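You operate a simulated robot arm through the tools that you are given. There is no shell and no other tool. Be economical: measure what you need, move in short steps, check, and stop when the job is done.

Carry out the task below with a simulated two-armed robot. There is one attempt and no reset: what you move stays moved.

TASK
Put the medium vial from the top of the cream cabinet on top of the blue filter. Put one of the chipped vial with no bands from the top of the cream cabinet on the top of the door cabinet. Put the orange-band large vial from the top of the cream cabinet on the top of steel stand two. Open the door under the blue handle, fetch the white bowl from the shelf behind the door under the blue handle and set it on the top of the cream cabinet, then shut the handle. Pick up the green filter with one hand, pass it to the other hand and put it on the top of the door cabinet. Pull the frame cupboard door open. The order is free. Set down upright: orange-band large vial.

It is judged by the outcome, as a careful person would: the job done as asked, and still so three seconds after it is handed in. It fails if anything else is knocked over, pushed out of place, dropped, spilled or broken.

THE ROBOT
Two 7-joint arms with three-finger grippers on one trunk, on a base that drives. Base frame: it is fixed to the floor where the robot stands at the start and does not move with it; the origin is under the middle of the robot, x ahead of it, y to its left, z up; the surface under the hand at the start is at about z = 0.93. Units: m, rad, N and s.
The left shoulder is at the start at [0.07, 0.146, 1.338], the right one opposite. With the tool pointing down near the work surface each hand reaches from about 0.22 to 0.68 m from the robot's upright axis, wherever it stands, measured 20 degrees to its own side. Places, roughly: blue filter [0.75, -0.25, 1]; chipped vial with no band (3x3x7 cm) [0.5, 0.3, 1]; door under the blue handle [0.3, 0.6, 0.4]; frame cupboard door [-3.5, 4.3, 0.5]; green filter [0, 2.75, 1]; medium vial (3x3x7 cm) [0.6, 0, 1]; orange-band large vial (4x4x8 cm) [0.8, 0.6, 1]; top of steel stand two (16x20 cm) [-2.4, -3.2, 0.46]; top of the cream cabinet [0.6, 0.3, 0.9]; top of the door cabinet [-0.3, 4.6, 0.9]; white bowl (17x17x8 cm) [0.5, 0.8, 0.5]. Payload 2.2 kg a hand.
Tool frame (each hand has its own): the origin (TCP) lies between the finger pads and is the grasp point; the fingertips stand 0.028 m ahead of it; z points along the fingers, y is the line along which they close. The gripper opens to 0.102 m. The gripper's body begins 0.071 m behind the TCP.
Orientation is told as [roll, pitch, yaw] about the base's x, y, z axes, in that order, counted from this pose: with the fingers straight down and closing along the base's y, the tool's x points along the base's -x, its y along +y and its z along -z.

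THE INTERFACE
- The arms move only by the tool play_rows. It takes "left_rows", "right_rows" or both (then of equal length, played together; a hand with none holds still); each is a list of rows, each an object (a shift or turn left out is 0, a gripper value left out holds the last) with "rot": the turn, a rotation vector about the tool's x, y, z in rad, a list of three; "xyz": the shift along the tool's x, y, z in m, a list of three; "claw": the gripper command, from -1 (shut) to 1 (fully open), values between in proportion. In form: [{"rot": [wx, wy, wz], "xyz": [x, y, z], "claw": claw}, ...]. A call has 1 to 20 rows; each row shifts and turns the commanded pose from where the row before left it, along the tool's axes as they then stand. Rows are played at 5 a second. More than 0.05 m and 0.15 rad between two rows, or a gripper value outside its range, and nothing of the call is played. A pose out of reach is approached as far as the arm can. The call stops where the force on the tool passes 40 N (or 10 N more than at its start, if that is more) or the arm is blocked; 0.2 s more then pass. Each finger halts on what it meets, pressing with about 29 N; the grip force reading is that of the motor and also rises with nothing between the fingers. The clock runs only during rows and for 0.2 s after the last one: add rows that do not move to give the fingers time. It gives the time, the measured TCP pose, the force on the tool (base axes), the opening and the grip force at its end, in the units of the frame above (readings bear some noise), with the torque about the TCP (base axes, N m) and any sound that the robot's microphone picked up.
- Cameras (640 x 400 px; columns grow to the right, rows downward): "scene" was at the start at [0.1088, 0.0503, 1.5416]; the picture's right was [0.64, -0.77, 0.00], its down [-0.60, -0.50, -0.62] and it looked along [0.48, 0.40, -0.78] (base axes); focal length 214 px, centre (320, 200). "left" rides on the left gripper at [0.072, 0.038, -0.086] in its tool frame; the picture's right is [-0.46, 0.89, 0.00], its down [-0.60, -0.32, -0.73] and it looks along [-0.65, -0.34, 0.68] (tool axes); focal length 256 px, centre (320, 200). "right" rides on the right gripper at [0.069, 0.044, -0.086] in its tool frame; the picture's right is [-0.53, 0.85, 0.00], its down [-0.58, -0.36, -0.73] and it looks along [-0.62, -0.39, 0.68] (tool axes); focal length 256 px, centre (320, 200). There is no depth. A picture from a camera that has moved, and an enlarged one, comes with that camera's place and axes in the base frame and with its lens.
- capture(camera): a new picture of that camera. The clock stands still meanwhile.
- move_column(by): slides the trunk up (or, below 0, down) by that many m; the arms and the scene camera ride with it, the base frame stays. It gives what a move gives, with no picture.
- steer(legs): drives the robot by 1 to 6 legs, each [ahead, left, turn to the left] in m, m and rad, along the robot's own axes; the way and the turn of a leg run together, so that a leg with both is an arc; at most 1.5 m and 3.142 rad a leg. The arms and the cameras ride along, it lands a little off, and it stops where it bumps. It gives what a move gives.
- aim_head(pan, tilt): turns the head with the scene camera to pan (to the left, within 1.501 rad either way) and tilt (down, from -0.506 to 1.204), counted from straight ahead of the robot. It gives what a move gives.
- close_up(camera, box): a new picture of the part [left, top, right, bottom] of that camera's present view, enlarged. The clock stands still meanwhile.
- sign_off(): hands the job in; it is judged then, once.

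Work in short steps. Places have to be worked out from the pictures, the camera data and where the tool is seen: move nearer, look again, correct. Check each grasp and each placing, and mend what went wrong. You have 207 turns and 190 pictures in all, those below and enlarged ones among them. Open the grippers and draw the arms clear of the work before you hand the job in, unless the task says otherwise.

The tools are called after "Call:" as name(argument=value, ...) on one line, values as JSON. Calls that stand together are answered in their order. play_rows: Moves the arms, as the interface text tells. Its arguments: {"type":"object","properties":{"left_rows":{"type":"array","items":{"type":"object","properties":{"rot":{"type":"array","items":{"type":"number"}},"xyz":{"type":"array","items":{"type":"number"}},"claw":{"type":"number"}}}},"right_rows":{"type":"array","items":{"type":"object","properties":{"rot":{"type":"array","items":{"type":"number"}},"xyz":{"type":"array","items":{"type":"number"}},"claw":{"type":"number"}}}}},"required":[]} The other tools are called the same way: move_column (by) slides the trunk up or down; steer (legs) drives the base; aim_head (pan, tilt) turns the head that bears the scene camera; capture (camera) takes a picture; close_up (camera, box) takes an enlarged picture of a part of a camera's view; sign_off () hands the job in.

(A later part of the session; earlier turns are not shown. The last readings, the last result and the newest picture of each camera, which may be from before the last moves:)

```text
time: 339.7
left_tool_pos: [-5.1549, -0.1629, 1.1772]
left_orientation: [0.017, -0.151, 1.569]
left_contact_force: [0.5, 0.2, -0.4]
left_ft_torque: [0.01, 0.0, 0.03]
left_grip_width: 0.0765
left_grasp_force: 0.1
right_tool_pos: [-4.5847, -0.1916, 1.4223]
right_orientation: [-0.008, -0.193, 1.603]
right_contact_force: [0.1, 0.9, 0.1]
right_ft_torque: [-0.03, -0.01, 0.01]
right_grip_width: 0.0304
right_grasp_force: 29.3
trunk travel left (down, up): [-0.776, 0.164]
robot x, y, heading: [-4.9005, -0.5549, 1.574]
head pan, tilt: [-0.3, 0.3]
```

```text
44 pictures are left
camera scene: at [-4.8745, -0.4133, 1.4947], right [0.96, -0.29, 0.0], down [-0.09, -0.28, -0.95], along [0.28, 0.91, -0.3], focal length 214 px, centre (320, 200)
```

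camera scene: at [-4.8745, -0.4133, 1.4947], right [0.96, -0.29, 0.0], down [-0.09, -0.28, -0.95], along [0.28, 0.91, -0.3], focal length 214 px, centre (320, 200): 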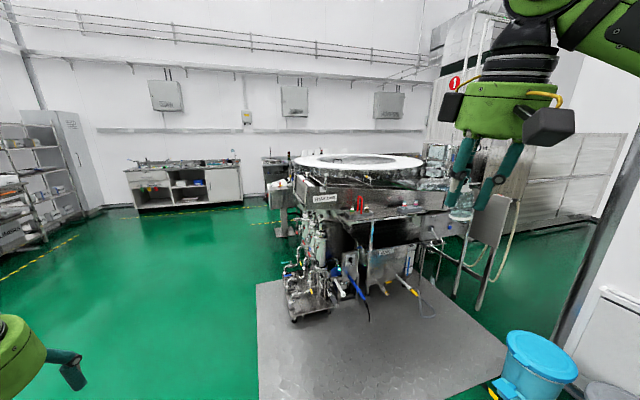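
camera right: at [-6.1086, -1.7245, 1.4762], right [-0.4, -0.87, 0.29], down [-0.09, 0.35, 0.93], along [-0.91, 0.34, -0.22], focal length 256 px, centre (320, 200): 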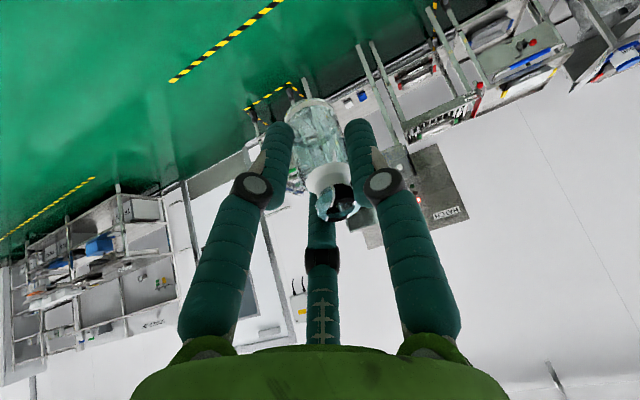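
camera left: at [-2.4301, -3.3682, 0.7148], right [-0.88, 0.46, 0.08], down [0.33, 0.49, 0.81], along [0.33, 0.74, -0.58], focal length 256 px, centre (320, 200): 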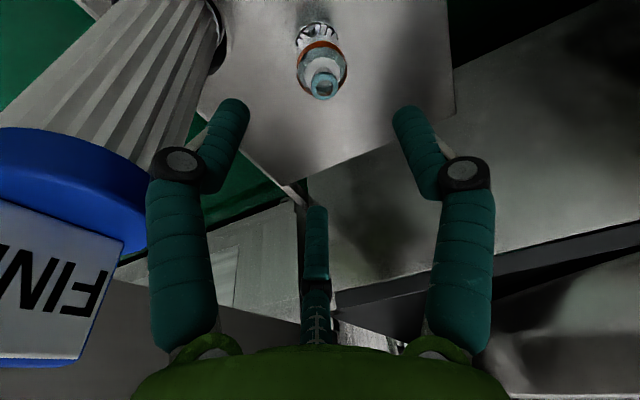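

North lies another round unit; the target cabinets are beyond it along the north wall. I drive north along x≈−5.4 to y≈3.3 and look east.

Call:
steer(legs=[[0.4, 0.5, 0], [1.5, 0, 0], [1.5, 0, 0], [0.5, 0, 0], [0, 0, -1.57]])

Call:
aim_head(pan=0.15, tilt=0.3)

Call:
capture(camera="scene")

```text
time: 363.8
left_tool_pos: [-5.0926, 3.6003, 1.1767]
left_orientation: [0.016, -0.152, -0.013]
left_contact_force: [-0.2, -0.2, 0.3]
left_ft_torque: [0.0, 0.01, -0.02]
left_grip_width: 0.0763
left_grasp_force: 0.1
right_tool_pos: [-5.1258, 3.0306, 1.4225]
right_orientation: [-0.008, -0.193, 0.028]
right_contact_force: [-0.1, 1.2, -0.8]
right_ft_torque: [-0.02, -0.02, 0.0]
right_grip_width: 0.0303
right_grasp_force: 29.2
trunk travel left (down, up): [-0.776, 0.164]
robot x, y, heading: [-5.4867, 3.3515, -0.005]
head pan, tilt: [-0.3, 0.3]
```

```text
time: 364.7
left_tool_pos: [-5.0906, 3.6003, 1.1769]
left_orientation: [0.017, -0.152, -0.013]
left_contact_force: [0.6, 0.0, 0.4]
left_ft_torque: [0.04, 0.01, -0.01]
left_grip_width: 0.0764
left_grasp_force: 0.0
right_tool_pos: [-5.126, 3.0308, 1.4217]
right_orientation: [-0.008, -0.194, 0.024]
right_contact_force: [0.0, 0.6, -0.3]
right_ft_torque: [0.0, -0.01, 0.01]
right_grip_width: 0.0303
right_grasp_force: 28.7
trunk travel left (down, up): [-0.776, 0.164]
robot x, y, heading: [-5.4891, 3.3504, -0.004]
head pan, tilt: [0.15, 0.3]
```

```text
43 pictures are left
camera scene: at [-5.3446, 3.3658, 1.4948], right [0.14, -0.99, 0.0], down [-0.29, -0.04, -0.96], along [0.95, 0.14, -0.3], focal length 214 px, centre (320, 200)
```

scene: 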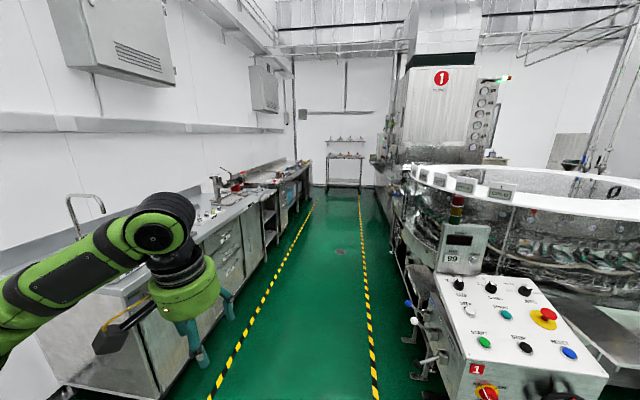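

A clear aisle leads east between y≈3.2 and 4.2. I drive to x≈−1.1, y≈3.6 and look at the door cabinet.

Call:
steer(legs=[[0.35, 0.28, 0], [1.5, 0, 0], [1.5, 0, 0], [1.0, 0, 0]])

Call:
aim_head(pan=0.2, tilt=0.45)

Call:
capture(camera="scene")

```text
time: 386.3
left_tool_pos: [-0.7273, 3.6717, 1.1766]
left_orientation: [0.018, -0.154, -0.076]
left_contact_force: [-0.3, -0.5, -0.8]
left_ft_torque: [0.01, -0.03, 0.01]
left_grip_width: 0.0766
left_grasp_force: 0.0
right_tool_pos: [-0.7965, 3.1044, 1.4231]
right_orientation: [-0.006, -0.194, -0.038]
right_contact_force: [-0.7, -0.3, -1.4]
right_ft_torque: [0.0, 0.01, -0.01]
right_grip_width: 0.0299
right_grasp_force: 29.5
trunk travel left (down, up): [-0.776, 0.164]
robot x, y, heading: [-1.1381, 3.4457, -0.067]
head pan, tilt: [0.15, 0.3]
```

```text
time: 387.0
left_tool_pos: [-0.7244, 3.6714, 1.1764]
left_orientation: [0.018, -0.153, -0.075]
left_contact_force: [0.4, 0.7, 0.7]
left_ft_torque: [0.02, -0.01, -0.02]
left_grip_width: 0.0765
left_grasp_force: 0.2
right_tool_pos: [-0.7957, 3.1056, 1.4222]
right_orientation: [-0.009, -0.193, -0.038]
right_contact_force: [0.3, 0.2, -0.2]
right_ft_torque: [0.02, 0.03, 0.02]
right_grip_width: 0.0298
right_grasp_force: 28.9
trunk travel left (down, up): [-0.776, 0.164]
robot x, y, heading: [-1.138, 3.4464, -0.063]
head pan, tilt: [0.201, 0.45]
```

```text
42 pictures are left
camera scene: at [-0.9948, 3.4582, 1.4809], right [0.13, -0.99, 0.0], down [-0.43, -0.06, -0.9], along [0.89, 0.12, -0.43], focal length 214 px, centre (320, 200)
```

scene: 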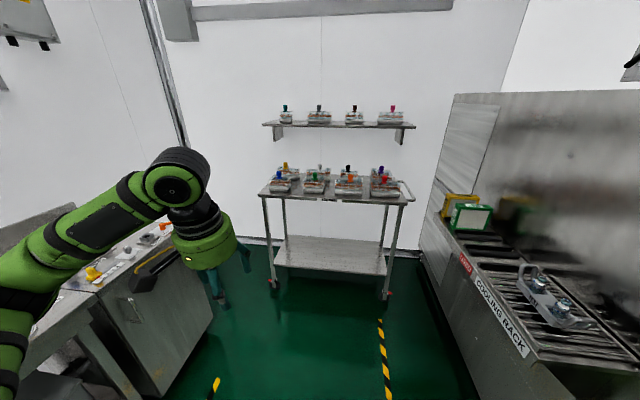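

The green filter is on the cooling rack to the right; the door cabinet is on the left. I move to (−0.45, 3.55), face north and look at its top.

Call:
steer(legs=[[0.68, 0.14, 0.063], [0, 0, 1.57]])

Call:
aim_head(pan=0.0, tilt=0.7)

Call:
capture(camera="scene")

Call:
capture(camera="right")

```text
time: 394.6
left_tool_pos: [-0.7153, 3.9624, 1.1772]
left_orientation: [0.017, -0.152, 1.566]
left_contact_force: [-0.2, 0.7, -0.1]
left_ft_torque: [0.03, 0.02, 0.0]
left_grip_width: 0.0765
left_grasp_force: 0.1
right_tool_pos: [-0.146, 3.931, 1.4222]
right_orientation: [-0.008, -0.194, 1.602]
right_contact_force: [0.3, 0.0, 0.0]
right_ft_torque: [-0.02, -0.01, 0.02]
right_grip_width: 0.0296
right_grasp_force: 29.2
trunk travel left (down, up): [-0.776, 0.164]
robot x, y, heading: [-0.4648, 3.5667, 1.573]
head pan, tilt: [0.201, 0.45]
```

```text
time: 395.3
left_tool_pos: [-0.7159, 3.9619, 1.177]
left_orientation: [0.019, -0.151, 1.567]
left_contact_force: [-0.4, 0.0, 0.3]
left_ft_torque: [-0.02, 0.03, -0.01]
left_grip_width: 0.0764
left_grasp_force: 0.0
right_tool_pos: [-0.1458, 3.9328, 1.4218]
right_orientation: [-0.007, -0.194, 1.603]
right_contact_force: [-0.7, 0.2, -0.2]
right_ft_torque: [-0.02, 0.02, 0.0]
right_grip_width: 0.0296
right_grasp_force: 29.2
trunk travel left (down, up): [-0.776, 0.164]
robot x, y, heading: [-0.4604, 3.567, 1.574]
head pan, tilt: [0.0, 0.7]
```

```text
41 pictures are left
camera scene: at [-0.4631, 3.7052, 1.4588], right [1.0, 0.0, 0.0], down [0.0, -0.64, -0.77], along [0.0, 0.77, -0.64], focal length 214 px, centre (320, 200)
```

scene: 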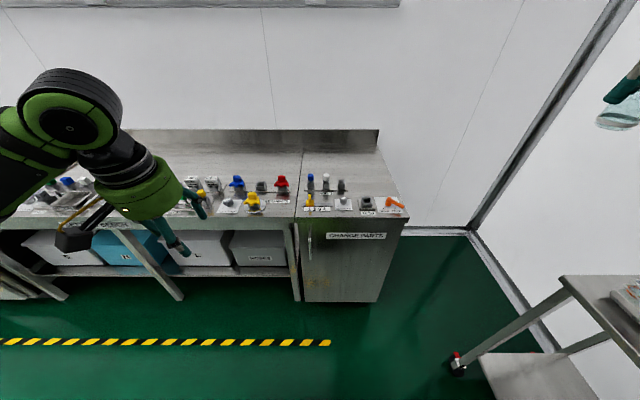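

```text
40 pictures are left
camera right: at [-0.1878, 3.8454, 1.4925], right [-0.86, 0.5, 0.1], down [0.35, 0.44, 0.83], along [0.37, 0.75, -0.55], focal length 256 px, centre (320, 200)
```

right: 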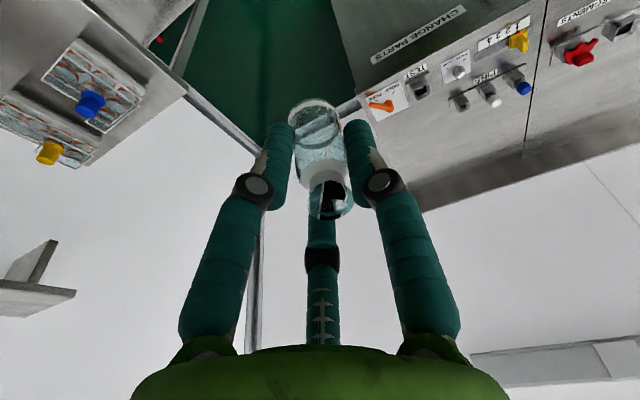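

I zoom on the door cabinet's top to find free space.

Call:
close_up(camera="scene", box=[280, 120, 420, 225])

```text
3.81 times, centred on (350, 172) of scene
camera zoom: at [-0.4631, 3.7052, 1.4588], right [1.0, 0.0, 0.0], down [0.0, -0.64, -0.77], along [0.0, 0.77, -0.64], focal length 817 px, centre (206, 305)
```

zoom: 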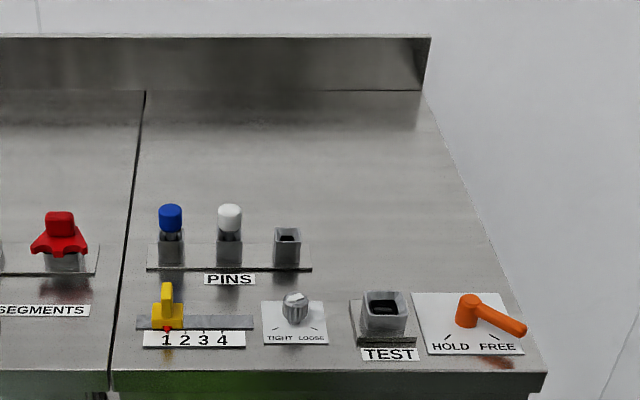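

I plan the vial at about (−0.23, 4.50). I drive closer and move the right hand over that spot, rotating it to straighten the vial.

Call:
steer(legs=[[0.3, -0.085, 0]])

Call:
play_rows(right_rows=[{"xyz": [-0.0222, 0.0212, 0.0298]}, {"xyz": [-0.0222, 0.0212, 0.0298]}, {"xyz": [-0.0222, 0.0212, 0.0298]}, {"xyz": [-0.0222, 0.0212, 0.0298]}, {"xyz": [-0.0222, 0.0212, 0.0298]}, {"xyz": [-0.0222, 0.0212, 0.0298]}, {"xyz": [-0.0222, 0.0212, 0.0298]}, {"xyz": [-0.0222, 0.0212, 0.0298]}, {"rot": [0, 0.12, 0]}, {"rot": [0, 0.12, 0]}, {"rot": [0, 0.1, 0]}, {}])

Call:
capture(camera="right")

Call:
capture(camera="scene")

```text
time: 397.4
left_tool_pos: [-0.635, 4.2584, 1.1773]
left_orientation: [0.017, -0.154, 1.571]
left_contact_force: [0.2, 0.1, -0.1]
left_ft_torque: [0.02, -0.03, -0.01]
left_grip_width: 0.0766
left_grasp_force: 0.1
right_tool_pos: [-0.066, 4.2301, 1.4227]
right_orientation: [-0.009, -0.194, 1.607]
right_contact_force: [-0.7, 0.5, -0.1]
right_ft_torque: [0.0, -0.04, 0.01]
right_grip_width: 0.0295
right_grasp_force: 28.7
trunk travel left (down, up): [-0.776, 0.164]
robot x, y, heading: [-0.3811, 3.8691, 1.576]
head pan, tilt: [0.0, 0.7]
```

```text
time: 400.0
left_tool_pos: [-0.6347, 4.26, 1.1776]
left_orientation: [0.017, -0.151, 1.568]
left_contact_force: [0.4, 0.4, 0.0]
left_ft_torque: [0.02, 0.0, 0.02]
left_grip_width: 0.0764
left_grasp_force: 0.2
right_tool_pos: [-0.2401, 4.4468, 1.2211]
right_orientation: [-0.006, 0.145, 1.604]
right_contact_force: [0.4, -0.1, 0.9]
right_ft_torque: [0.0, 0.02, -0.03]
right_grip_width: 0.0291
right_grasp_force: 28.6
trunk travel left (down, up): [-0.776, 0.164]
robot x, y, heading: [-0.3819, 3.8652, 1.572]
head pan, tilt: [0.0, 0.7]
```

```text
38 pictures are left
camera right: at [-0.2825, 4.3882, 1.3162], right [-0.86, 0.5, -0.08], down [0.34, 0.69, 0.64], along [0.38, 0.53, -0.76], focal length 256 px, centre (320, 200)
```

right: 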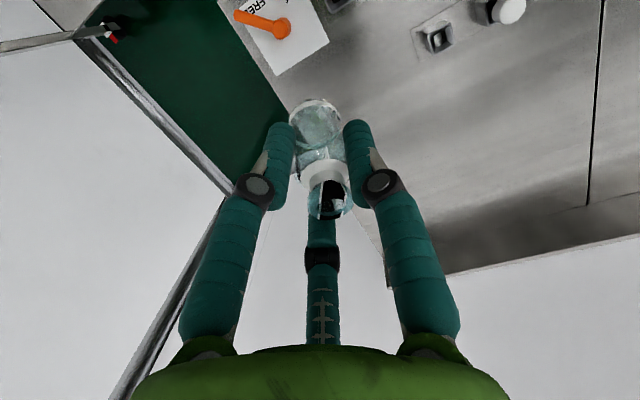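

```text
37 pictures are left
camera scene: at [-0.3802, 4.004, 1.4588], right [1.0, 0.01, 0.0], down [0.0, -0.64, -0.77], along [-0.01, 0.77, -0.64], focal length 214 px, centre (320, 200)
```

scene: 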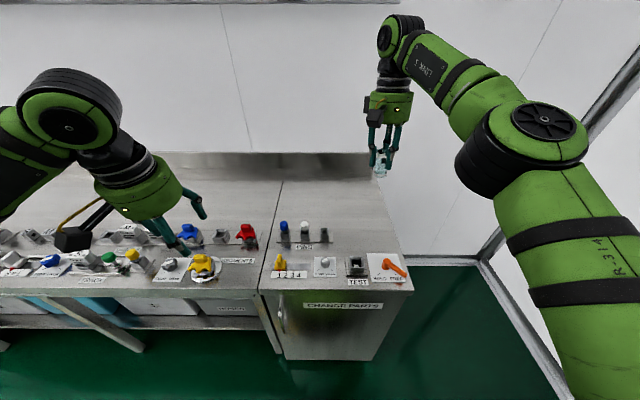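

Vial is close to upright. I move it forward 4.5 cm and down 0.2 m.

Call:
play_rows(right_rows=[{"xyz": [-0.0147, 0, 0.0383]}, {"xyz": [-0.0147, 0, 0.0383]}, {"xyz": [-0.0147, 0, 0.0383]}, {"xyz": [-0.0147, 0, 0.0383]}, {"xyz": [-0.0147, 0, 0.0383]}, {}])

Call:
close_up(camera="scene", box=[290, 120, 450, 300])

```text
time: 401.4
left_tool_pos: [-0.6341, 4.2602, 1.1778]
left_orientation: [0.019, -0.153, 1.568]
left_contact_force: [0.7, -0.5, -0.6]
left_ft_torque: [0.02, 0.02, 0.01]
left_grip_width: 0.0766
left_grasp_force: 0.1
right_tool_pos: [-0.2398, 4.4854, 1.0304]
right_orientation: [-0.005, 0.145, 1.607]
right_contact_force: [0.0, 0.0, -0.8]
right_ft_torque: [0.01, 0.01, -0.03]
right_grip_width: 0.0289
right_grasp_force: 29.0
right hand out of reach, approached as far as the arm can: row 5
trunk travel left (down, up): [-0.776, 0.164]
robot x, y, heading: [-0.3778, 3.8635, 1.577]
head pan, tilt: [0.0, 0.7]
```

```text
2.22 times, centred on (370, 210) of scene
camera zoom: at [-0.38, 4.0038, 1.4588], right [1.0, 0.01, 0.0], down [0.0, -0.64, -0.77], along [-0.01, 0.77, -0.64], focal length 477 px, centre (209, 178)
```

zoom: 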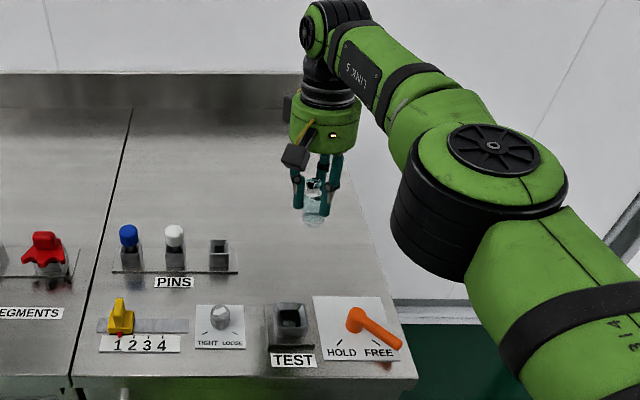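

The arm is at its limit; I use the trunk to lower 5 cm, then small arm steps to contact.

Call:
move_column(by=-0.05)

Call:
play_rows(right_rows=[{"xyz": [0.0007, 0, 0.005]}, {}, {"xyz": [0.0007, 0, 0.005]}, {}])

Call:
capture(camera="right")

```text
time: 402.3
left_tool_pos: [-0.635, 4.2607, 1.1269]
left_orientation: [0.017, -0.152, 1.57]
left_contact_force: [-0.3, -0.8, 1.2]
left_ft_torque: [-0.03, -0.01, 0.03]
left_grip_width: 0.0764
left_grasp_force: 0.1
right_tool_pos: [-0.2409, 4.4856, 0.9816]
right_orientation: [-0.008, 0.147, 1.606]
right_contact_force: [0.5, -0.6, 0.5]
right_ft_torque: [0.02, 0.0, 0.03]
right_grip_width: 0.0287
right_grasp_force: 29.2
trunk travel left (down, up): [-0.726, 0.214]
robot x, y, heading: [-0.3826, 3.8648, 1.574]
head pan, tilt: [0.0, 0.7]
```

```text
time: 403.3
left_tool_pos: [-0.635, 4.2607, 1.1279]
left_orientation: [0.017, -0.152, 1.568]
left_contact_force: [-0.1, -0.2, 0.8]
left_ft_torque: [0.0, 0.0, 0.01]
left_grip_width: 0.0765
left_grasp_force: 0.1
right_tool_pos: [-0.2411, 4.4832, 0.9709]
right_orientation: [-0.007, 0.145, 1.605]
right_contact_force: [-0.6, -0.3, -0.8]
right_ft_torque: [-0.05, 0.01, -0.03]
right_grip_width: 0.0285
right_grasp_force: 28.6
trunk travel left (down, up): [-0.726, 0.214]
robot x, y, heading: [-0.3857, 3.868, 1.575]
head pan, tilt: [0.0, 0.7]
```

```text
35 pictures are left
camera right: at [-0.2833, 4.4251, 1.0661], right [-0.86, 0.5, -0.08], down [0.34, 0.69, 0.64], along [0.38, 0.53, -0.76], focal length 256 px, centre (320, 200)
```

right: 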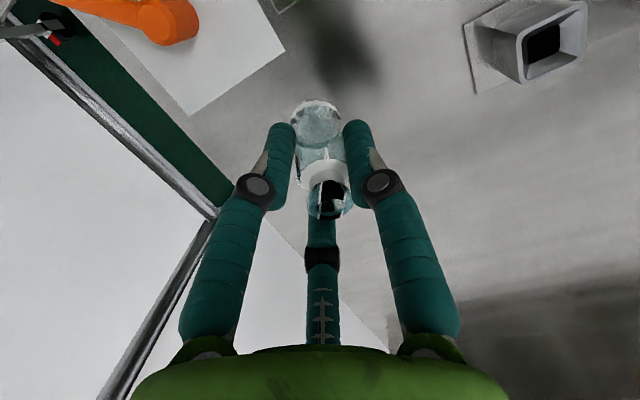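

Clear surface below. Continue lowering stepwise.

Call:
play_rows(right_rows=[{"xyz": [0.0006, 0, 0.004]}, {}, {"xyz": [0.0006, 0, 0.004]}, {}, {"xyz": [0.0006, 0, 0.004]}, {}])

```text
time: 404.7
left_tool_pos: [-0.635, 4.261, 1.1273]
left_orientation: [0.018, -0.153, 1.568]
left_contact_force: [0.7, -0.2, -0.7]
left_ft_torque: [-0.05, -0.02, 0.01]
left_grip_width: 0.0763
left_grasp_force: 0.0
right_tool_pos: [-0.2412, 4.4792, 0.9615]
right_orientation: [-0.007, 0.146, 1.605]
right_contact_force: [-0.5, 0.3, -0.1]
right_ft_torque: [0.04, -0.03, -0.01]
right_grip_width: 0.0287
right_grasp_force: 28.9
trunk travel left (down, up): [-0.726, 0.214]
robot x, y, heading: [-0.3794, 3.8667, 1.583]
head pan, tilt: [0.0, 0.7]
```

Call:
play_rows(right_rows=[{"xyz": [0.0006, 0, 0.004]}, {}, {"xyz": [0.0006, 0, 0.004]}, {}, {"xyz": [0.0006, 0, 0.004]}, {}])

```text
time: 406.1
left_tool_pos: [-0.6337, 4.2602, 1.1262]
left_orientation: [0.018, -0.151, 1.568]
left_contact_force: [1.0, -1.0, 0.9]
left_ft_torque: [-0.01, 0.01, -0.01]
left_grip_width: 0.0764
left_grasp_force: 0.1
right_tool_pos: [-0.2398, 4.4762, 0.9487]
right_orientation: [-0.007, 0.148, 1.606]
right_contact_force: [-0.4, 0.0, 0.1]
right_ft_torque: [-0.02, -0.01, 0.01]
right_grip_width: 0.0285
right_grasp_force: 28.6
trunk travel left (down, up): [-0.726, 0.214]
robot x, y, heading: [-0.3817, 3.8666, 1.575]
head pan, tilt: [0.0, 0.7]
```

No contact yet at 0.949; I continue and then look.

Call:
play_rows(right_rows=[{"xyz": [0.0006, 0, 0.004]}, {}, {"xyz": [0.0006, 0, 0.004]}, {}])

Call:
capture(camera="right")

```text
time: 407.1
left_tool_pos: [-0.6351, 4.26, 1.1265]
left_orientation: [0.019, -0.154, 1.57]
left_contact_force: [0.7, -0.4, 0.6]
left_ft_torque: [0.03, -0.03, 0.01]
left_grip_width: 0.0765
left_grasp_force: 0.0
right_tool_pos: [-0.2384, 4.4744, 0.9396]
right_orientation: [-0.007, 0.146, 1.606]
right_contact_force: [-0.2, 0.4, -0.4]
right_ft_torque: [-0.01, -0.04, -0.02]
right_grip_width: 0.0283
right_grasp_force: 29.1
trunk travel left (down, up): [-0.726, 0.214]
robot x, y, heading: [-0.3808, 3.8707, 1.576]
head pan, tilt: [0.0, 0.7]
```

```text
34 pictures are left
camera right: at [-0.2819, 4.4159, 1.0351], right [-0.86, 0.5, -0.08], down [0.34, 0.69, 0.64], along [0.38, 0.53, -0.76], focal length 256 px, centre (320, 200)
```

right: 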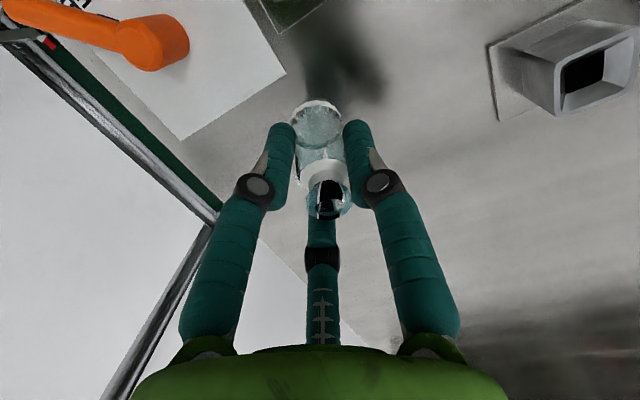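

Shadows show a remaining gap of 1–2 cm. I keep lowering.

Call:
play_rows(right_rows=[{"xyz": [0.0006, 0, 0.004]}, {}, {"xyz": [0.0006, 0, 0.004]}, {}, {"xyz": [0.0004, 0, 0.003]}, {}])

```text
time: 408.5
left_tool_pos: [-0.6337, 4.2608, 1.1275]
left_orientation: [0.017, -0.152, 1.569]
left_contact_force: [-0.1, -0.2, -0.2]
left_ft_torque: [0.03, 0.01, 0.01]
left_grip_width: 0.0765
left_grasp_force: 0.0
right_tool_pos: [-0.24, 4.4707, 0.9288]
right_orientation: [-0.007, 0.146, 1.605]
right_contact_force: [0.1, 0.7, -0.8]
right_ft_torque: [0.03, -0.01, -0.02]
right_grip_width: 0.0285
right_grasp_force: 28.8
trunk travel left (down, up): [-0.726, 0.214]
robot x, y, heading: [-0.3792, 3.8647, 1.58]
head pan, tilt: [0.0, 0.7]
```

Call:
play_rows(right_rows=[{"xyz": [0.0006, 0, 0.004]}, {}, {"xyz": [0.0006, 0, 0.004]}, {}])

Call:
close_up(camera="right", box=[240, 60, 400, 240])

```text
time: 409.5
left_tool_pos: [-0.6359, 4.2606, 1.1271]
left_orientation: [0.017, -0.15, 1.57]
left_contact_force: [0.3, -1.1, 0.1]
left_ft_torque: [0.01, 0.03, 0.0]
left_grip_width: 0.0765
left_grasp_force: 0.1
right_tool_pos: [-0.2404, 4.4692, 0.9229]
right_orientation: [-0.007, 0.147, 1.606]
right_contact_force: [-0.4, -0.1, -0.8]
right_ft_torque: [-0.03, 0.01, 0.0]
right_grip_width: 0.0287
right_grasp_force: 28.9
trunk travel left (down, up): [-0.726, 0.214]
robot x, y, heading: [-0.3812, 3.8641, 1.581]
head pan, tilt: [0.0, 0.7]
```

```text
2.22 times, centred on (320, 150) of right
camera zoom: at [-0.282, 4.411, 1.0168], right [-0.86, 0.5, -0.08], down [0.34, 0.69, 0.64], along [0.38, 0.53, -0.76], focal length 569 px, centre (320, 311)
```

zoom: 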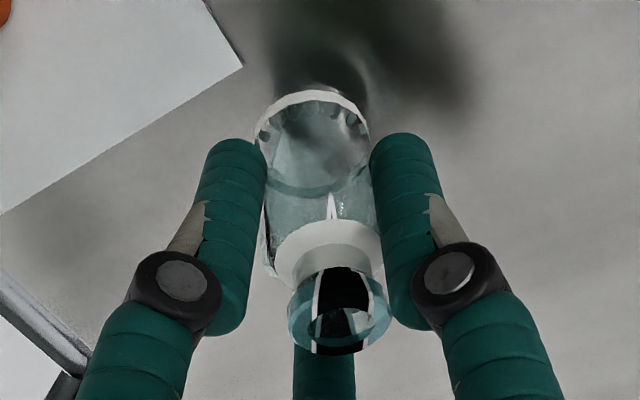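

Very close now. A few more small steps.

Call:
play_rows(right_rows=[{"xyz": [0.0004, 0, 0.003]}, {}, {"xyz": [0.0004, 0, 0.003]}, {}, {"xyz": [0.0004, 0, 0.003]}, {}])

```text
time: 410.9
left_tool_pos: [-0.6346, 4.2595, 1.1269]
left_orientation: [0.017, -0.153, 1.569]
left_contact_force: [0.1, -0.6, -0.2]
left_ft_torque: [-0.02, 0.02, 0.02]
left_grip_width: 0.0764
left_grasp_force: 0.1
right_tool_pos: [-0.2392, 4.4648, 0.9146]
right_orientation: [-0.007, 0.145, 1.606]
right_contact_force: [0.0, 2.0, 4.0]
right_ft_torque: [0.09, 0.02, -0.03]
right_grip_width: 0.0285
right_grasp_force: 29.2
trunk travel left (down, up): [-0.726, 0.214]
robot x, y, heading: [-0.3826, 3.8705, 1.577]
head pan, tilt: [0.0, 0.7]
```

Contact. I press 2 mm more and open gently, then look.

Call:
play_rows(right_rows=[{"xyz": [0.0003, 0, 0.002]}, {"claw": -0.3}, {"claw": 0.0}, {}, {}])

Call:
capture(camera="right")

```text
time: 412.1
left_tool_pos: [-0.6358, 4.2604, 1.1279]
left_orientation: [0.018, -0.153, 1.568]
left_contact_force: [0.5, 0.2, -0.2]
left_ft_torque: [0.02, 0.05, -0.01]
left_grip_width: 0.0764
left_grasp_force: 0.2
right_tool_pos: [-0.2394, 4.4648, 0.912]
right_orientation: [-0.006, 0.147, 1.606]
right_contact_force: [0.1, -1.0, 0.3]
right_ft_torque: [0.02, 0.01, 0.0]
right_grip_width: 0.0512
right_grasp_force: 0.0
trunk travel left (down, up): [-0.726, 0.214]
robot x, y, heading: [-0.3797, 3.8699, 1.582]
head pan, tilt: [0.0, 0.7]
```

```text
32 pictures are left
camera right: at [-0.282, 4.4075, 1.0065], right [-0.86, 0.5, -0.08], down [0.34, 0.69, 0.64], along [0.38, 0.53, -0.76], focal length 256 px, centre (320, 200)
```

right: 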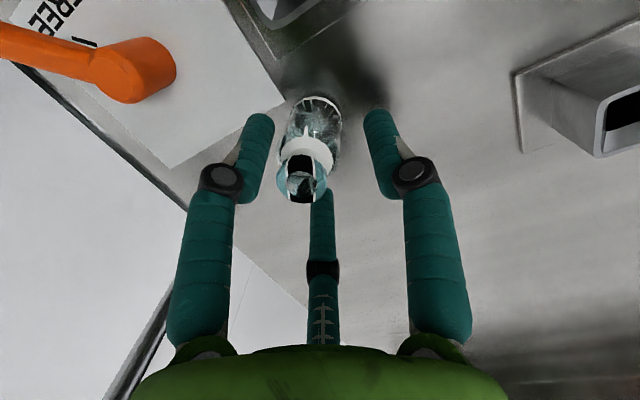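

The chipped vial stands upright. I withdraw upward and then retreat.

Call:
play_rows(right_rows=[{"claw": 0.3}, {"xyz": [0, 0, -0.02]}, {"xyz": [0, 0, -0.03]}, {"xyz": [0, 0, -0.04]}, {"xyz": [0, 0, -0.045]}, {"xyz": [0, 0, -0.045]}, {"xyz": [0, 0, -0.045]}, {}])

Call:
steer(legs=[[-0.4, 0, 0]])

Call:
capture(camera="scene")

```text
time: 413.9
left_tool_pos: [-0.6353, 4.26, 1.1258]
left_orientation: [0.019, -0.152, 1.569]
left_contact_force: [0.4, -0.4, -0.3]
left_ft_torque: [0.01, 0.01, 0.01]
left_grip_width: 0.0767
left_grasp_force: 0.1
right_tool_pos: [-0.2411, 4.4684, 1.1116]
right_orientation: [-0.009, 0.149, 1.597]
right_contact_force: [0.3, -0.2, 0.6]
right_ft_torque: [-0.04, 0.03, -0.01]
right_grip_width: 0.0661
right_grasp_force: 0.0
right hand out of reach, approached as far as the arm can: row 5, 6, 7
trunk travel left (down, up): [-0.726, 0.214]
robot x, y, heading: [-0.381, 3.8675, 1.578]
head pan, tilt: [0.0, 0.7]
```

```text
time: 416.4
left_tool_pos: [-0.6334, 3.8594, 1.1252]
left_orientation: [0.017, -0.152, 1.575]
left_contact_force: [0.1, -0.9, -0.2]
left_ft_torque: [-0.01, 0.0, 0.0]
left_grip_width: 0.0765
left_grasp_force: 0.2
right_tool_pos: [-0.2402, 4.0692, 1.113]
right_orientation: [-0.009, 0.146, 1.603]
right_contact_force: [0.3, 0.1, 1.1]
right_ft_torque: [-0.02, 0.02, 0.01]
right_grip_width: 0.0663
right_grasp_force: 0.0
trunk travel left (down, up): [-0.726, 0.214]
robot x, y, heading: [-0.3794, 3.4708, 1.589]
head pan, tilt: [0.0, 0.7]
```

```text
31 pictures are left
camera scene: at [-0.3778, 3.6058, 1.4085], right [1.0, 0.01, 0.0], down [0.01, -0.64, -0.76], along [-0.01, 0.76, -0.64], focal length 214 px, centre (320, 200)
```

scene: 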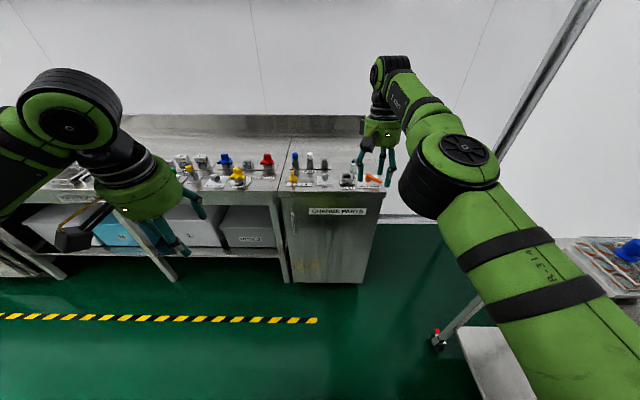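

Both vials are done. Now the green filter: I turn around to face south, shift east and look at the rack.

Call:
steer(legs=[[0, 0, 3.12], [0, 0.28, 0]])

Call:
capture(camera="scene")

```text
time: 425.7
left_tool_pos: [0.1478, 3.0684, 1.1264]
left_orientation: [0.02, -0.15, -1.588]
left_contact_force: [-0.9, -0.1, 0.4]
left_ft_torque: [-0.01, 0.01, 0.01]
left_grip_width: 0.0766
left_grasp_force: 0.1
right_tool_pos: [-0.2521, 2.8668, 1.1135]
right_orientation: [-0.006, 0.147, -1.563]
right_contact_force: [-0.2, -0.2, -0.1]
right_ft_torque: [0.02, 0.0, -0.01]
right_grip_width: 0.0663
right_grasp_force: 0.0
trunk travel left (down, up): [-0.726, 0.214]
robot x, y, heading: [-0.0988, 3.4632, -1.579]
head pan, tilt: [0.0, 0.7]
```

```text
30 pictures are left
camera scene: at [-0.1017, 3.3321, 1.4087], right [-1.0, 0.01, 0.0], down [0.01, 0.64, -0.76], along [-0.01, -0.76, -0.64], focal length 214 px, centre (320, 200)
```

scene: 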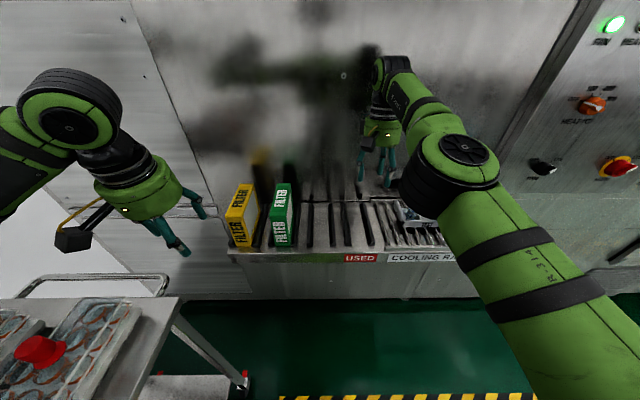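

I zoom on the filters.

Call:
close_up(camera="scene", box=[210, 150, 350, 270])

```text
3.33 times, centred on (280, 210) of scene
camera zoom: at [-0.1017, 3.3321, 1.4087], right [-1.0, 0.01, 0.0], down [0.01, 0.64, -0.76], along [-0.01, -0.76, -0.64], focal length 715 px, centre (453, 167)
```

zoom: 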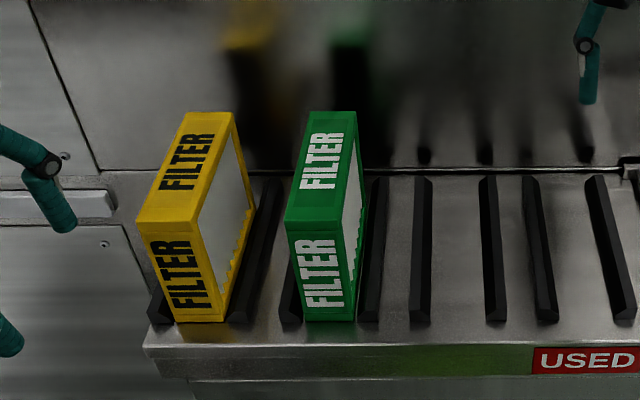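

The green filter stands upright at x∈(−0.03, 0.02), y∈(2.82, 2.96), top z≈1.04. I bring the left hand above its far part and pull the right hand back.

Call:
play_rows(left_rows=[{"xyz": [-0.032, -0.0216, 0.0014], "claw": 0.3}, {"xyz": [-0.032, -0.0216, 0.0014]}, {"xyz": [-0.032, -0.0216, 0.0014]}, {"xyz": [-0.032, -0.0216, 0.0014]}, {"xyz": [-0.032, -0.0216, 0.0014]}, {"xyz": [-0.032, -0.0216, 0.0014]}, {"xyz": [-0.032, -0.0216, 0.0014]}, {"rot": [0, 0.15, 0]}, {}], right_rows=[{"xyz": [0.03, -0.02, -0.015]}, {"xyz": [0.03, -0.02, -0.015]}, {"xyz": [0.03, -0.02, -0.015]}, {"xyz": [0.03, -0.02, -0.015]}, {"xyz": [0.03, -0.02, -0.015]}, {"xyz": [0.03, 0, 0]}, {"rot": [0, -0.14, 0]}, {"rot": [0, -0.14, 0]}, {"rot": [0, -0.14, 0]}])

Call:
capture(camera="left")

```text
time: 427.7
left_tool_pos: [-0.0059, 2.8492, 1.1494]
left_orientation: [0.018, -0.01, -1.592]
left_contact_force: [0.3, -0.1, 0.3]
left_ft_torque: [0.01, 0.01, -0.01]
left_grip_width: 0.0663
left_grasp_force: 0.0
right_tool_pos: [-0.3263, 2.9864, 1.2149]
right_orientation: [-0.009, -0.276, -1.559]
right_contact_force: [-0.6, 0.0, 0.9]
right_ft_torque: [0.0, 0.03, 0.01]
right_grip_width: 0.0664
right_grasp_force: 0.0
right hand out of reach, approached as far as the arm can: row 1, 2
trunk travel left (down, up): [-0.726, 0.214]
robot x, y, heading: [-0.0998, 3.4638, -1.576]
head pan, tilt: [0.0, 0.7]
```

```text
28 pictures are left
camera left: at [0.0322, 2.9217, 1.2343], right [0.88, -0.48, 0.02], down [-0.34, -0.59, 0.73], along [-0.34, -0.65, -0.68], focal length 256 px, centre (320, 200)
```

left: 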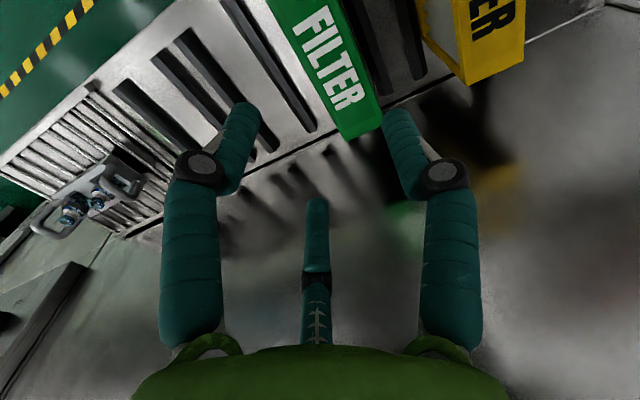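

Filter center x≈0.007, far end y≈2.80. I correct 1.3 cm and descend to TCP z≈1.03, then look.

Call:
play_rows(left_rows=[{"xyz": [-0.009, 0.013, 0.02]}, {"xyz": [0, 0, 0.033]}, {"xyz": [0, 0, 0.033]}, {"xyz": [0, 0, 0.033]}, {}])

Call:
capture(camera="left")

```text
time: 428.9
left_tool_pos: [0.0087, 2.8432, 1.0326]
left_orientation: [0.016, -0.011, -1.589]
left_contact_force: [-1.9, 2.2, 17.0]
left_ft_torque: [0.0, 0.4, 0.14]
left_grip_width: 0.0717
left_grasp_force: 3.4
left hand out of reach, approached as far as the arm can: row 1
right_tool_pos: [-0.3275, 2.9896, 1.2163]
right_orientation: [-0.006, -0.277, -1.561]
right_contact_force: [0.7, 0.3, -0.1]
right_ft_torque: [0.0, -0.02, -0.01]
right_grip_width: 0.0665
right_grasp_force: 0.0
trunk travel left (down, up): [-0.726, 0.214]
robot x, y, heading: [-0.0991, 3.4653, -1.585]
head pan, tilt: [0.0, 0.7]
```

```text
27 pictures are left
camera left: at [0.0462, 2.9157, 1.1193], right [0.88, -0.48, 0.02], down [-0.34, -0.59, 0.73], along [-0.34, -0.65, -0.68], focal length 256 px, centre (320, 200)
```

left: 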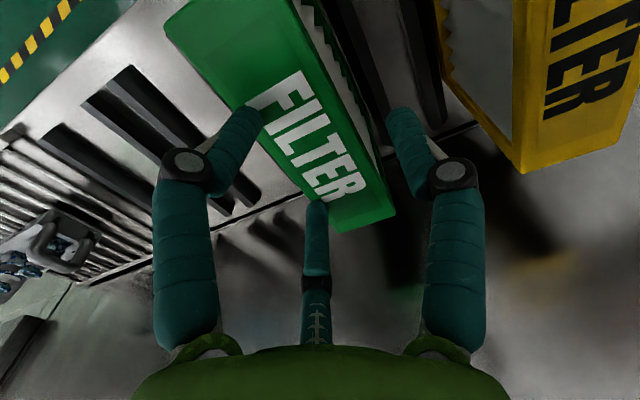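

The finger is on the filter's edge: the top is actually at z≈1.005 with x∈(−0.022, 0.03), y∈(2.775, 2.92). I rise 2 cm, open wider, recenter further toward the far end and descend.

Call:
play_rows(left_rows=[{"xyz": [0, 0, -0.025], "claw": 0.55}, {"xyz": [-0.016, -0.0025, 0]}, {"xyz": [-0.016, -0.0025, 0]}, {}, {"xyz": [0, 0, 0.02]}, {"xyz": [0, 0, 0.02]}, {"xyz": [0, 0, 0.017]}, {}])

Call:
capture(camera="left")

```text
time: 430.4
left_tool_pos: [0.0063, 2.8207, 1.0197]
left_orientation: [0.012, -0.028, -1.596]
left_contact_force: [-3.6, 5.2, 14.5]
left_ft_torque: [0.54, 0.28, -0.02]
left_grip_width: 0.0955
left_grasp_force: 8.5
left hand out of reach, approached as far as the arm can: row 3, 7
right_tool_pos: [-0.3272, 2.9883, 1.2157]
right_orientation: [-0.009, -0.276, -1.557]
right_contact_force: [-0.2, 0.0, -0.2]
right_ft_torque: [0.03, 0.01, 0.0]
right_grip_width: 0.0662
right_grasp_force: 0.0
trunk travel left (down, up): [-0.726, 0.214]
robot x, y, heading: [-0.1001, 3.4628, -1.583]
head pan, tilt: [0.0, 0.7]
stopped in row 7 (left hand): the force on the tool passed its limit at 56 N (the readings are from after the stop); the commanded pose is now the measured one
```

```text
26 pictures are left
camera left: at [0.0448, 2.8944, 1.1036], right [0.87, -0.49, 0.02], down [-0.34, -0.58, 0.74], along [-0.35, -0.66, -0.67], focal length 256 px, centre (320, 200)
```

left: 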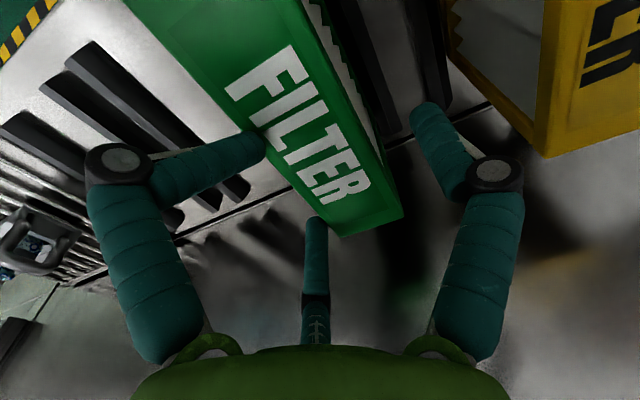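

The −x finger keeps landing on the filter's edge; the pictures say I must shift ~1.4 cm west. I rise, drive 3 cm nearer (hand drawn back equally), shift, and check.

Call:
play_rows(left_rows=[{"xyz": [0, 0, -0.03]}, {"xyz": [0.015, -0.007, 0], "claw": 0.4}, {"xyz": [0.015, -0.007, 0], "rot": [0, 0.02, 0]}, {}])

Call:
steer(legs=[[0.03, 0, 0]])

Call:
play_rows(left_rows=[{"xyz": [0, 0, 0.012]}, {"xyz": [0, 0, 0.012]}, {}])

Call:
capture(camera="left")

```text
time: 431.4
left_tool_pos: [-0.0092, 2.83, 1.0484]
left_orientation: [0.015, 0.0, -1.592]
left_contact_force: [-0.1, -0.1, -0.4]
left_ft_torque: [0.0, 0.05, 0.02]
left_grip_width: 0.0712
left_grasp_force: 0.1
left hand out of reach, approached as far as the arm can: row 2, 3
right_tool_pos: [-0.326, 2.9871, 1.2151]
right_orientation: [-0.008, -0.274, -1.559]
right_contact_force: [0.4, -0.6, -0.5]
right_ft_torque: [-0.01, 0.0, -0.01]
right_grip_width: 0.0666
right_grasp_force: 0.1
trunk travel left (down, up): [-0.726, 0.214]
robot x, y, heading: [-0.1012, 3.4677, -1.58]
head pan, tilt: [0.0, 0.7]
```

```text
time: 432.3
left_tool_pos: [-0.0102, 2.8043, 1.0509]
left_orientation: [0.013, -0.008, -1.59]
left_contact_force: [0.4, -0.1, 0.9]
left_ft_torque: [-0.06, 0.03, 0.01]
left_grip_width: 0.0714
left_grasp_force: 0.1
right_tool_pos: [-0.3273, 2.9639, 1.2187]
right_orientation: [-0.009, -0.279, -1.56]
right_contact_force: [0.3, 1.4, 0.1]
right_ft_torque: [-0.05, 0.01, -0.02]
right_grip_width: 0.0665
right_grasp_force: 0.0
trunk travel left (down, up): [-0.726, 0.214]
robot x, y, heading: [-0.1038, 3.4346, -1.583]
head pan, tilt: [0.0, 0.7]
```

```text
time: 433.1
left_tool_pos: [-0.0092, 2.7997, 1.0252]
left_orientation: [0.016, 0.0, -1.593]
left_contact_force: [3.6, -0.6, 11.4]
left_ft_torque: [-0.11, -0.38, -0.16]
left_grip_width: 0.0826
left_grasp_force: 5.0
right_tool_pos: [-0.3249, 2.9574, 1.2159]
right_orientation: [-0.011, -0.277, -1.559]
right_contact_force: [0.9, -1.0, 0.1]
right_ft_torque: [0.01, 0.0, -0.02]
right_grip_width: 0.0663
right_grasp_force: 0.0
trunk travel left (down, up): [-0.726, 0.214]
robot x, y, heading: [-0.0987, 3.4358, -1.581]
head pan, tilt: [0.0, 0.7]
```

```text
25 pictures are left
camera left: at [0.0289, 2.8715, 1.1106], right [0.88, -0.48, 0.01], down [-0.34, -0.6, 0.73], along [-0.34, -0.64, -0.69], focal length 256 px, centre (320, 200)
```

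left: 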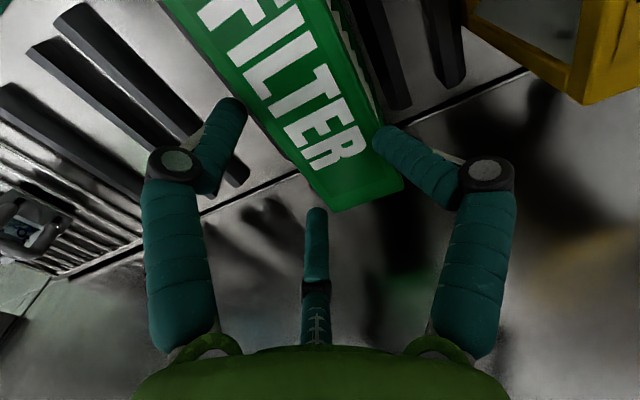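

Now the other finger touches: so the filter spans about x −0.03…0.028, center ≈ −0.001. I rise, open fully, shift 0.8 cm east and descend to z≈1.0.

Call:
play_rows(left_rows=[{"xyz": [0, 0, -0.03], "claw": 1}, {"xyz": [0, 0.008, 0]}, {}, {"xyz": [0, 0, 0.018]}, {"xyz": [0, 0, 0.018]}, {"xyz": [0, 0, 0.018]}, {}])

Call:
capture(camera="left")

```text
time: 434.7
left_tool_pos: [-0.0041, 2.7954, 1.0007]
left_orientation: [0.014, 0.002, -1.592]
left_contact_force: [-0.3, -0.7, 0.2]
left_ft_torque: [0.0, -0.01, 0.02]
left_grip_width: 0.102
left_grasp_force: 0.1
left hand out of reach, approached as far as the arm can: row 5
right_tool_pos: [-0.3264, 2.9563, 1.2153]
right_orientation: [-0.008, -0.275, -1.559]
right_contact_force: [0.3, 0.2, -0.3]
right_ft_torque: [0.03, -0.01, -0.01]
right_grip_width: 0.0665
right_grasp_force: 0.1
trunk travel left (down, up): [-0.726, 0.214]
robot x, y, heading: [-0.0995, 3.4316, -1.58]
head pan, tilt: [0.0, 0.7]
```

```text
24 pictures are left
camera left: at [0.0345, 2.8675, 1.087], right [0.88, -0.48, 0.01], down [-0.34, -0.6, 0.73], along [-0.34, -0.64, -0.69], focal length 256 px, centre (320, 200)
```

left: 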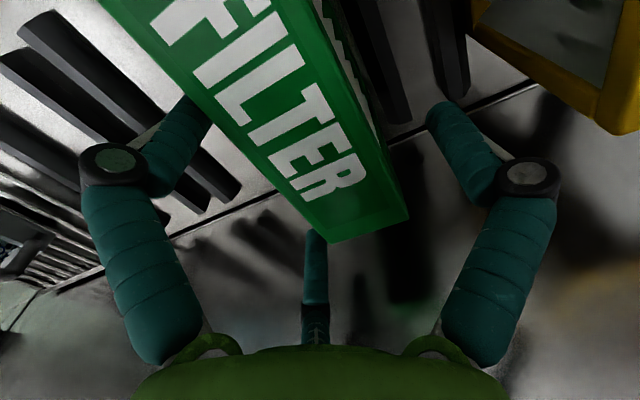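

Both fingers now straddle the filter without contact. I close and lift.

Call:
play_rows(left_rows=[{"claw": 0.2}, {"claw": -1}, {}, {}, {}])

Call:
play_rows(left_rows=[{"xyz": [0, 0, -0.04]}, {"xyz": [0, 0, -0.04]}, {"xyz": [0.02, 0, -0.04]}, {"xyz": [0.03, 0, -0.03]}, {}])

Call:
capture(camera="scene")

```text
time: 435.9
left_tool_pos: [-0.0025, 2.7953, 1.0021]
left_orientation: [0.015, -0.001, -1.59]
left_contact_force: [-0.8, -3.1, 6.6]
left_ft_torque: [0.07, 0.17, 0.01]
left_grip_width: 0.0637
left_grasp_force: 29.4
right_tool_pos: [-0.3264, 2.9574, 1.2153]
right_orientation: [-0.009, -0.274, -1.558]
right_contact_force: [0.1, -0.5, 0.0]
right_ft_torque: [0.02, 0.02, 0.0]
right_grip_width: 0.0663
right_grasp_force: 0.1
trunk travel left (down, up): [-0.726, 0.214]
robot x, y, heading: [-0.1038, 3.4348, -1.584]
head pan, tilt: [0.0, 0.7]
```

```text
time: 437.1
left_tool_pos: [-0.0105, 2.8253, 1.1548]
left_orientation: [0.014, 0.003, -1.591]
left_contact_force: [0.2, -0.5, -2.3]
left_ft_torque: [-0.05, 0.06, 0.01]
left_grip_width: 0.0634
left_grasp_force: 29.0
left hand out of reach, approached as far as the arm can: row 2, 3, 4
right_tool_pos: [-0.3251, 2.956, 1.2148]
right_orientation: [-0.007, -0.274, -1.559]
right_contact_force: [-0.4, -0.3, 0.5]
right_ft_torque: [-0.03, 0.03, -0.03]
right_grip_width: 0.0665
right_grasp_force: 0.0
trunk travel left (down, up): [-0.726, 0.214]
robot x, y, heading: [-0.0986, 3.4347, -1.582]
head pan, tilt: [0.0, 0.7]
```

```text
23 pictures are left
camera scene: at [-0.1001, 3.3017, 1.4086], right [-1.0, 0.01, 0.0], down [0.01, 0.64, -0.76], along [-0.01, -0.76, -0.64], focal length 214 px, centre (320, 200)
```

scene: 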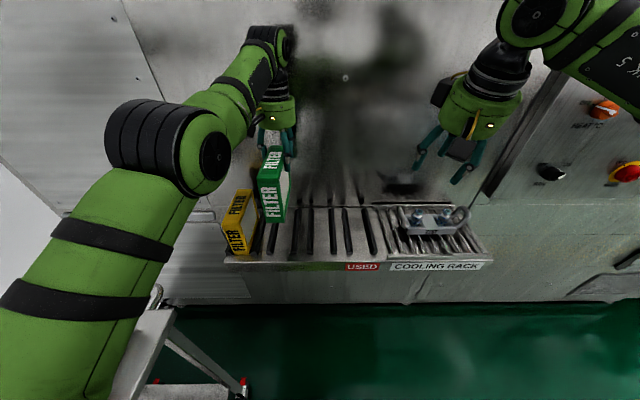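

The filter is lifted (6.4 cm thick). I back off 0.3 m and bring the right hand (tilted 0.8 rad) behind the filter's near end for the handover.

Call:
steer(legs=[[-0.25, 0, 0]])

Call:
play_rows(right_rows=[{"rot": [0, -0.131, 0], "claw": 1}, {"rot": [0, -0.131, 0]}, {"rot": [0, -0.131, 0]}, {"rot": [0, -0.131, 0]}, {"xyz": [0.004, 0.0396, -0.0021]}, {"xyz": [0.004, 0.0396, -0.0021]}, {"xyz": [0.004, 0.0396, -0.0021]}, {"xyz": [0.004, 0.0396, -0.0021]}, {"xyz": [0.004, 0.0396, -0.0021]}, {"xyz": [0.004, 0.0396, -0.0021]}, {"xyz": [0.004, 0.0396, -0.0021]}, {"xyz": [0.004, 0.0396, -0.0021]}, {}])

Call:
capture(camera="right")

Call:
capture(camera="scene")

```text
time: 438.9
left_tool_pos: [-0.0063, 3.0762, 1.1536]
left_orientation: [0.014, 0.003, -1.589]
left_contact_force: [-0.5, 0.0, -2.8]
left_ft_torque: [-0.09, 0.02, 0.02]
left_grip_width: 0.0632
left_grasp_force: 28.9
right_tool_pos: [-0.3225, 3.2067, 1.2135]
right_orientation: [-0.008, -0.272, -1.556]
right_contact_force: [-0.1, -1.0, 0.2]
right_ft_torque: [0.01, 0.0, 0.0]
right_grip_width: 0.0664
right_grasp_force: 0.1
trunk travel left (down, up): [-0.726, 0.214]
robot x, y, heading: [-0.0988, 3.6845, -1.576]
head pan, tilt: [0.0, 0.7]
```

```text
time: 441.4
left_tool_pos: [0.0032, 3.075, 1.155]
left_orientation: [0.007, 0.002, -1.577]
left_contact_force: [0.2, 0.7, -2.1]
left_ft_torque: [-0.09, 0.06, -0.02]
left_grip_width: 0.0631
left_grasp_force: 29.5
right_tool_pos: [-0.0423, 3.2388, 1.2021]
right_orientation: [-0.022, -0.796, -1.569]
right_contact_force: [-4.7, 4.6, -0.6]
right_ft_torque: [-0.49, -0.45, 0.39]
right_grip_width: 0.1022
right_grasp_force: 0.1
trunk travel left (down, up): [-0.726, 0.214]
robot x, y, heading: [-0.0975, 3.6867, -1.581]
head pan, tilt: [0.0, 0.7]
stopped in row 12 (right hand): the force on the tool passed its limit at 72 N (the readings are from after the stop); the commanded pose is now the measured one
```

```text
22 pictures are left
camera right: at [0.0039, 3.3477, 1.2111], right [0.85, -0.39, 0.37], down [-0.35, 0.12, 0.93], along [-0.4, -0.91, -0.03], focal length 256 px, centre (320, 200)
```

right: 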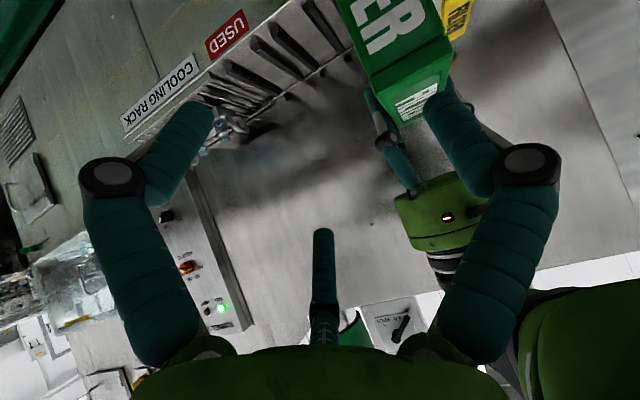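

```text
21 pictures are left
camera scene: at [-0.0948, 3.5546, 1.4087], right [-1.0, 0.01, 0.0], down [0.0, 0.64, -0.76], along [-0.01, -0.76, -0.64], focal length 214 px, centre (320, 200)
```

scene: 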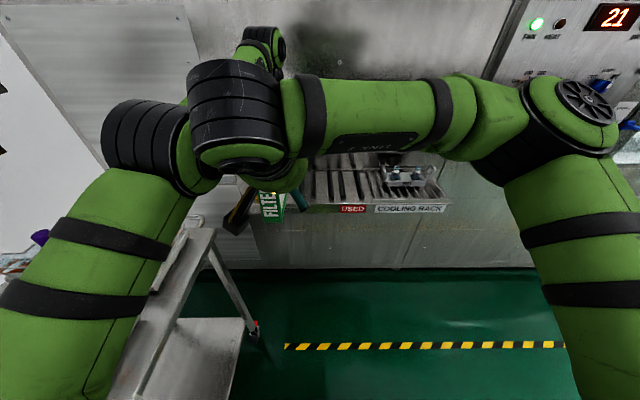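

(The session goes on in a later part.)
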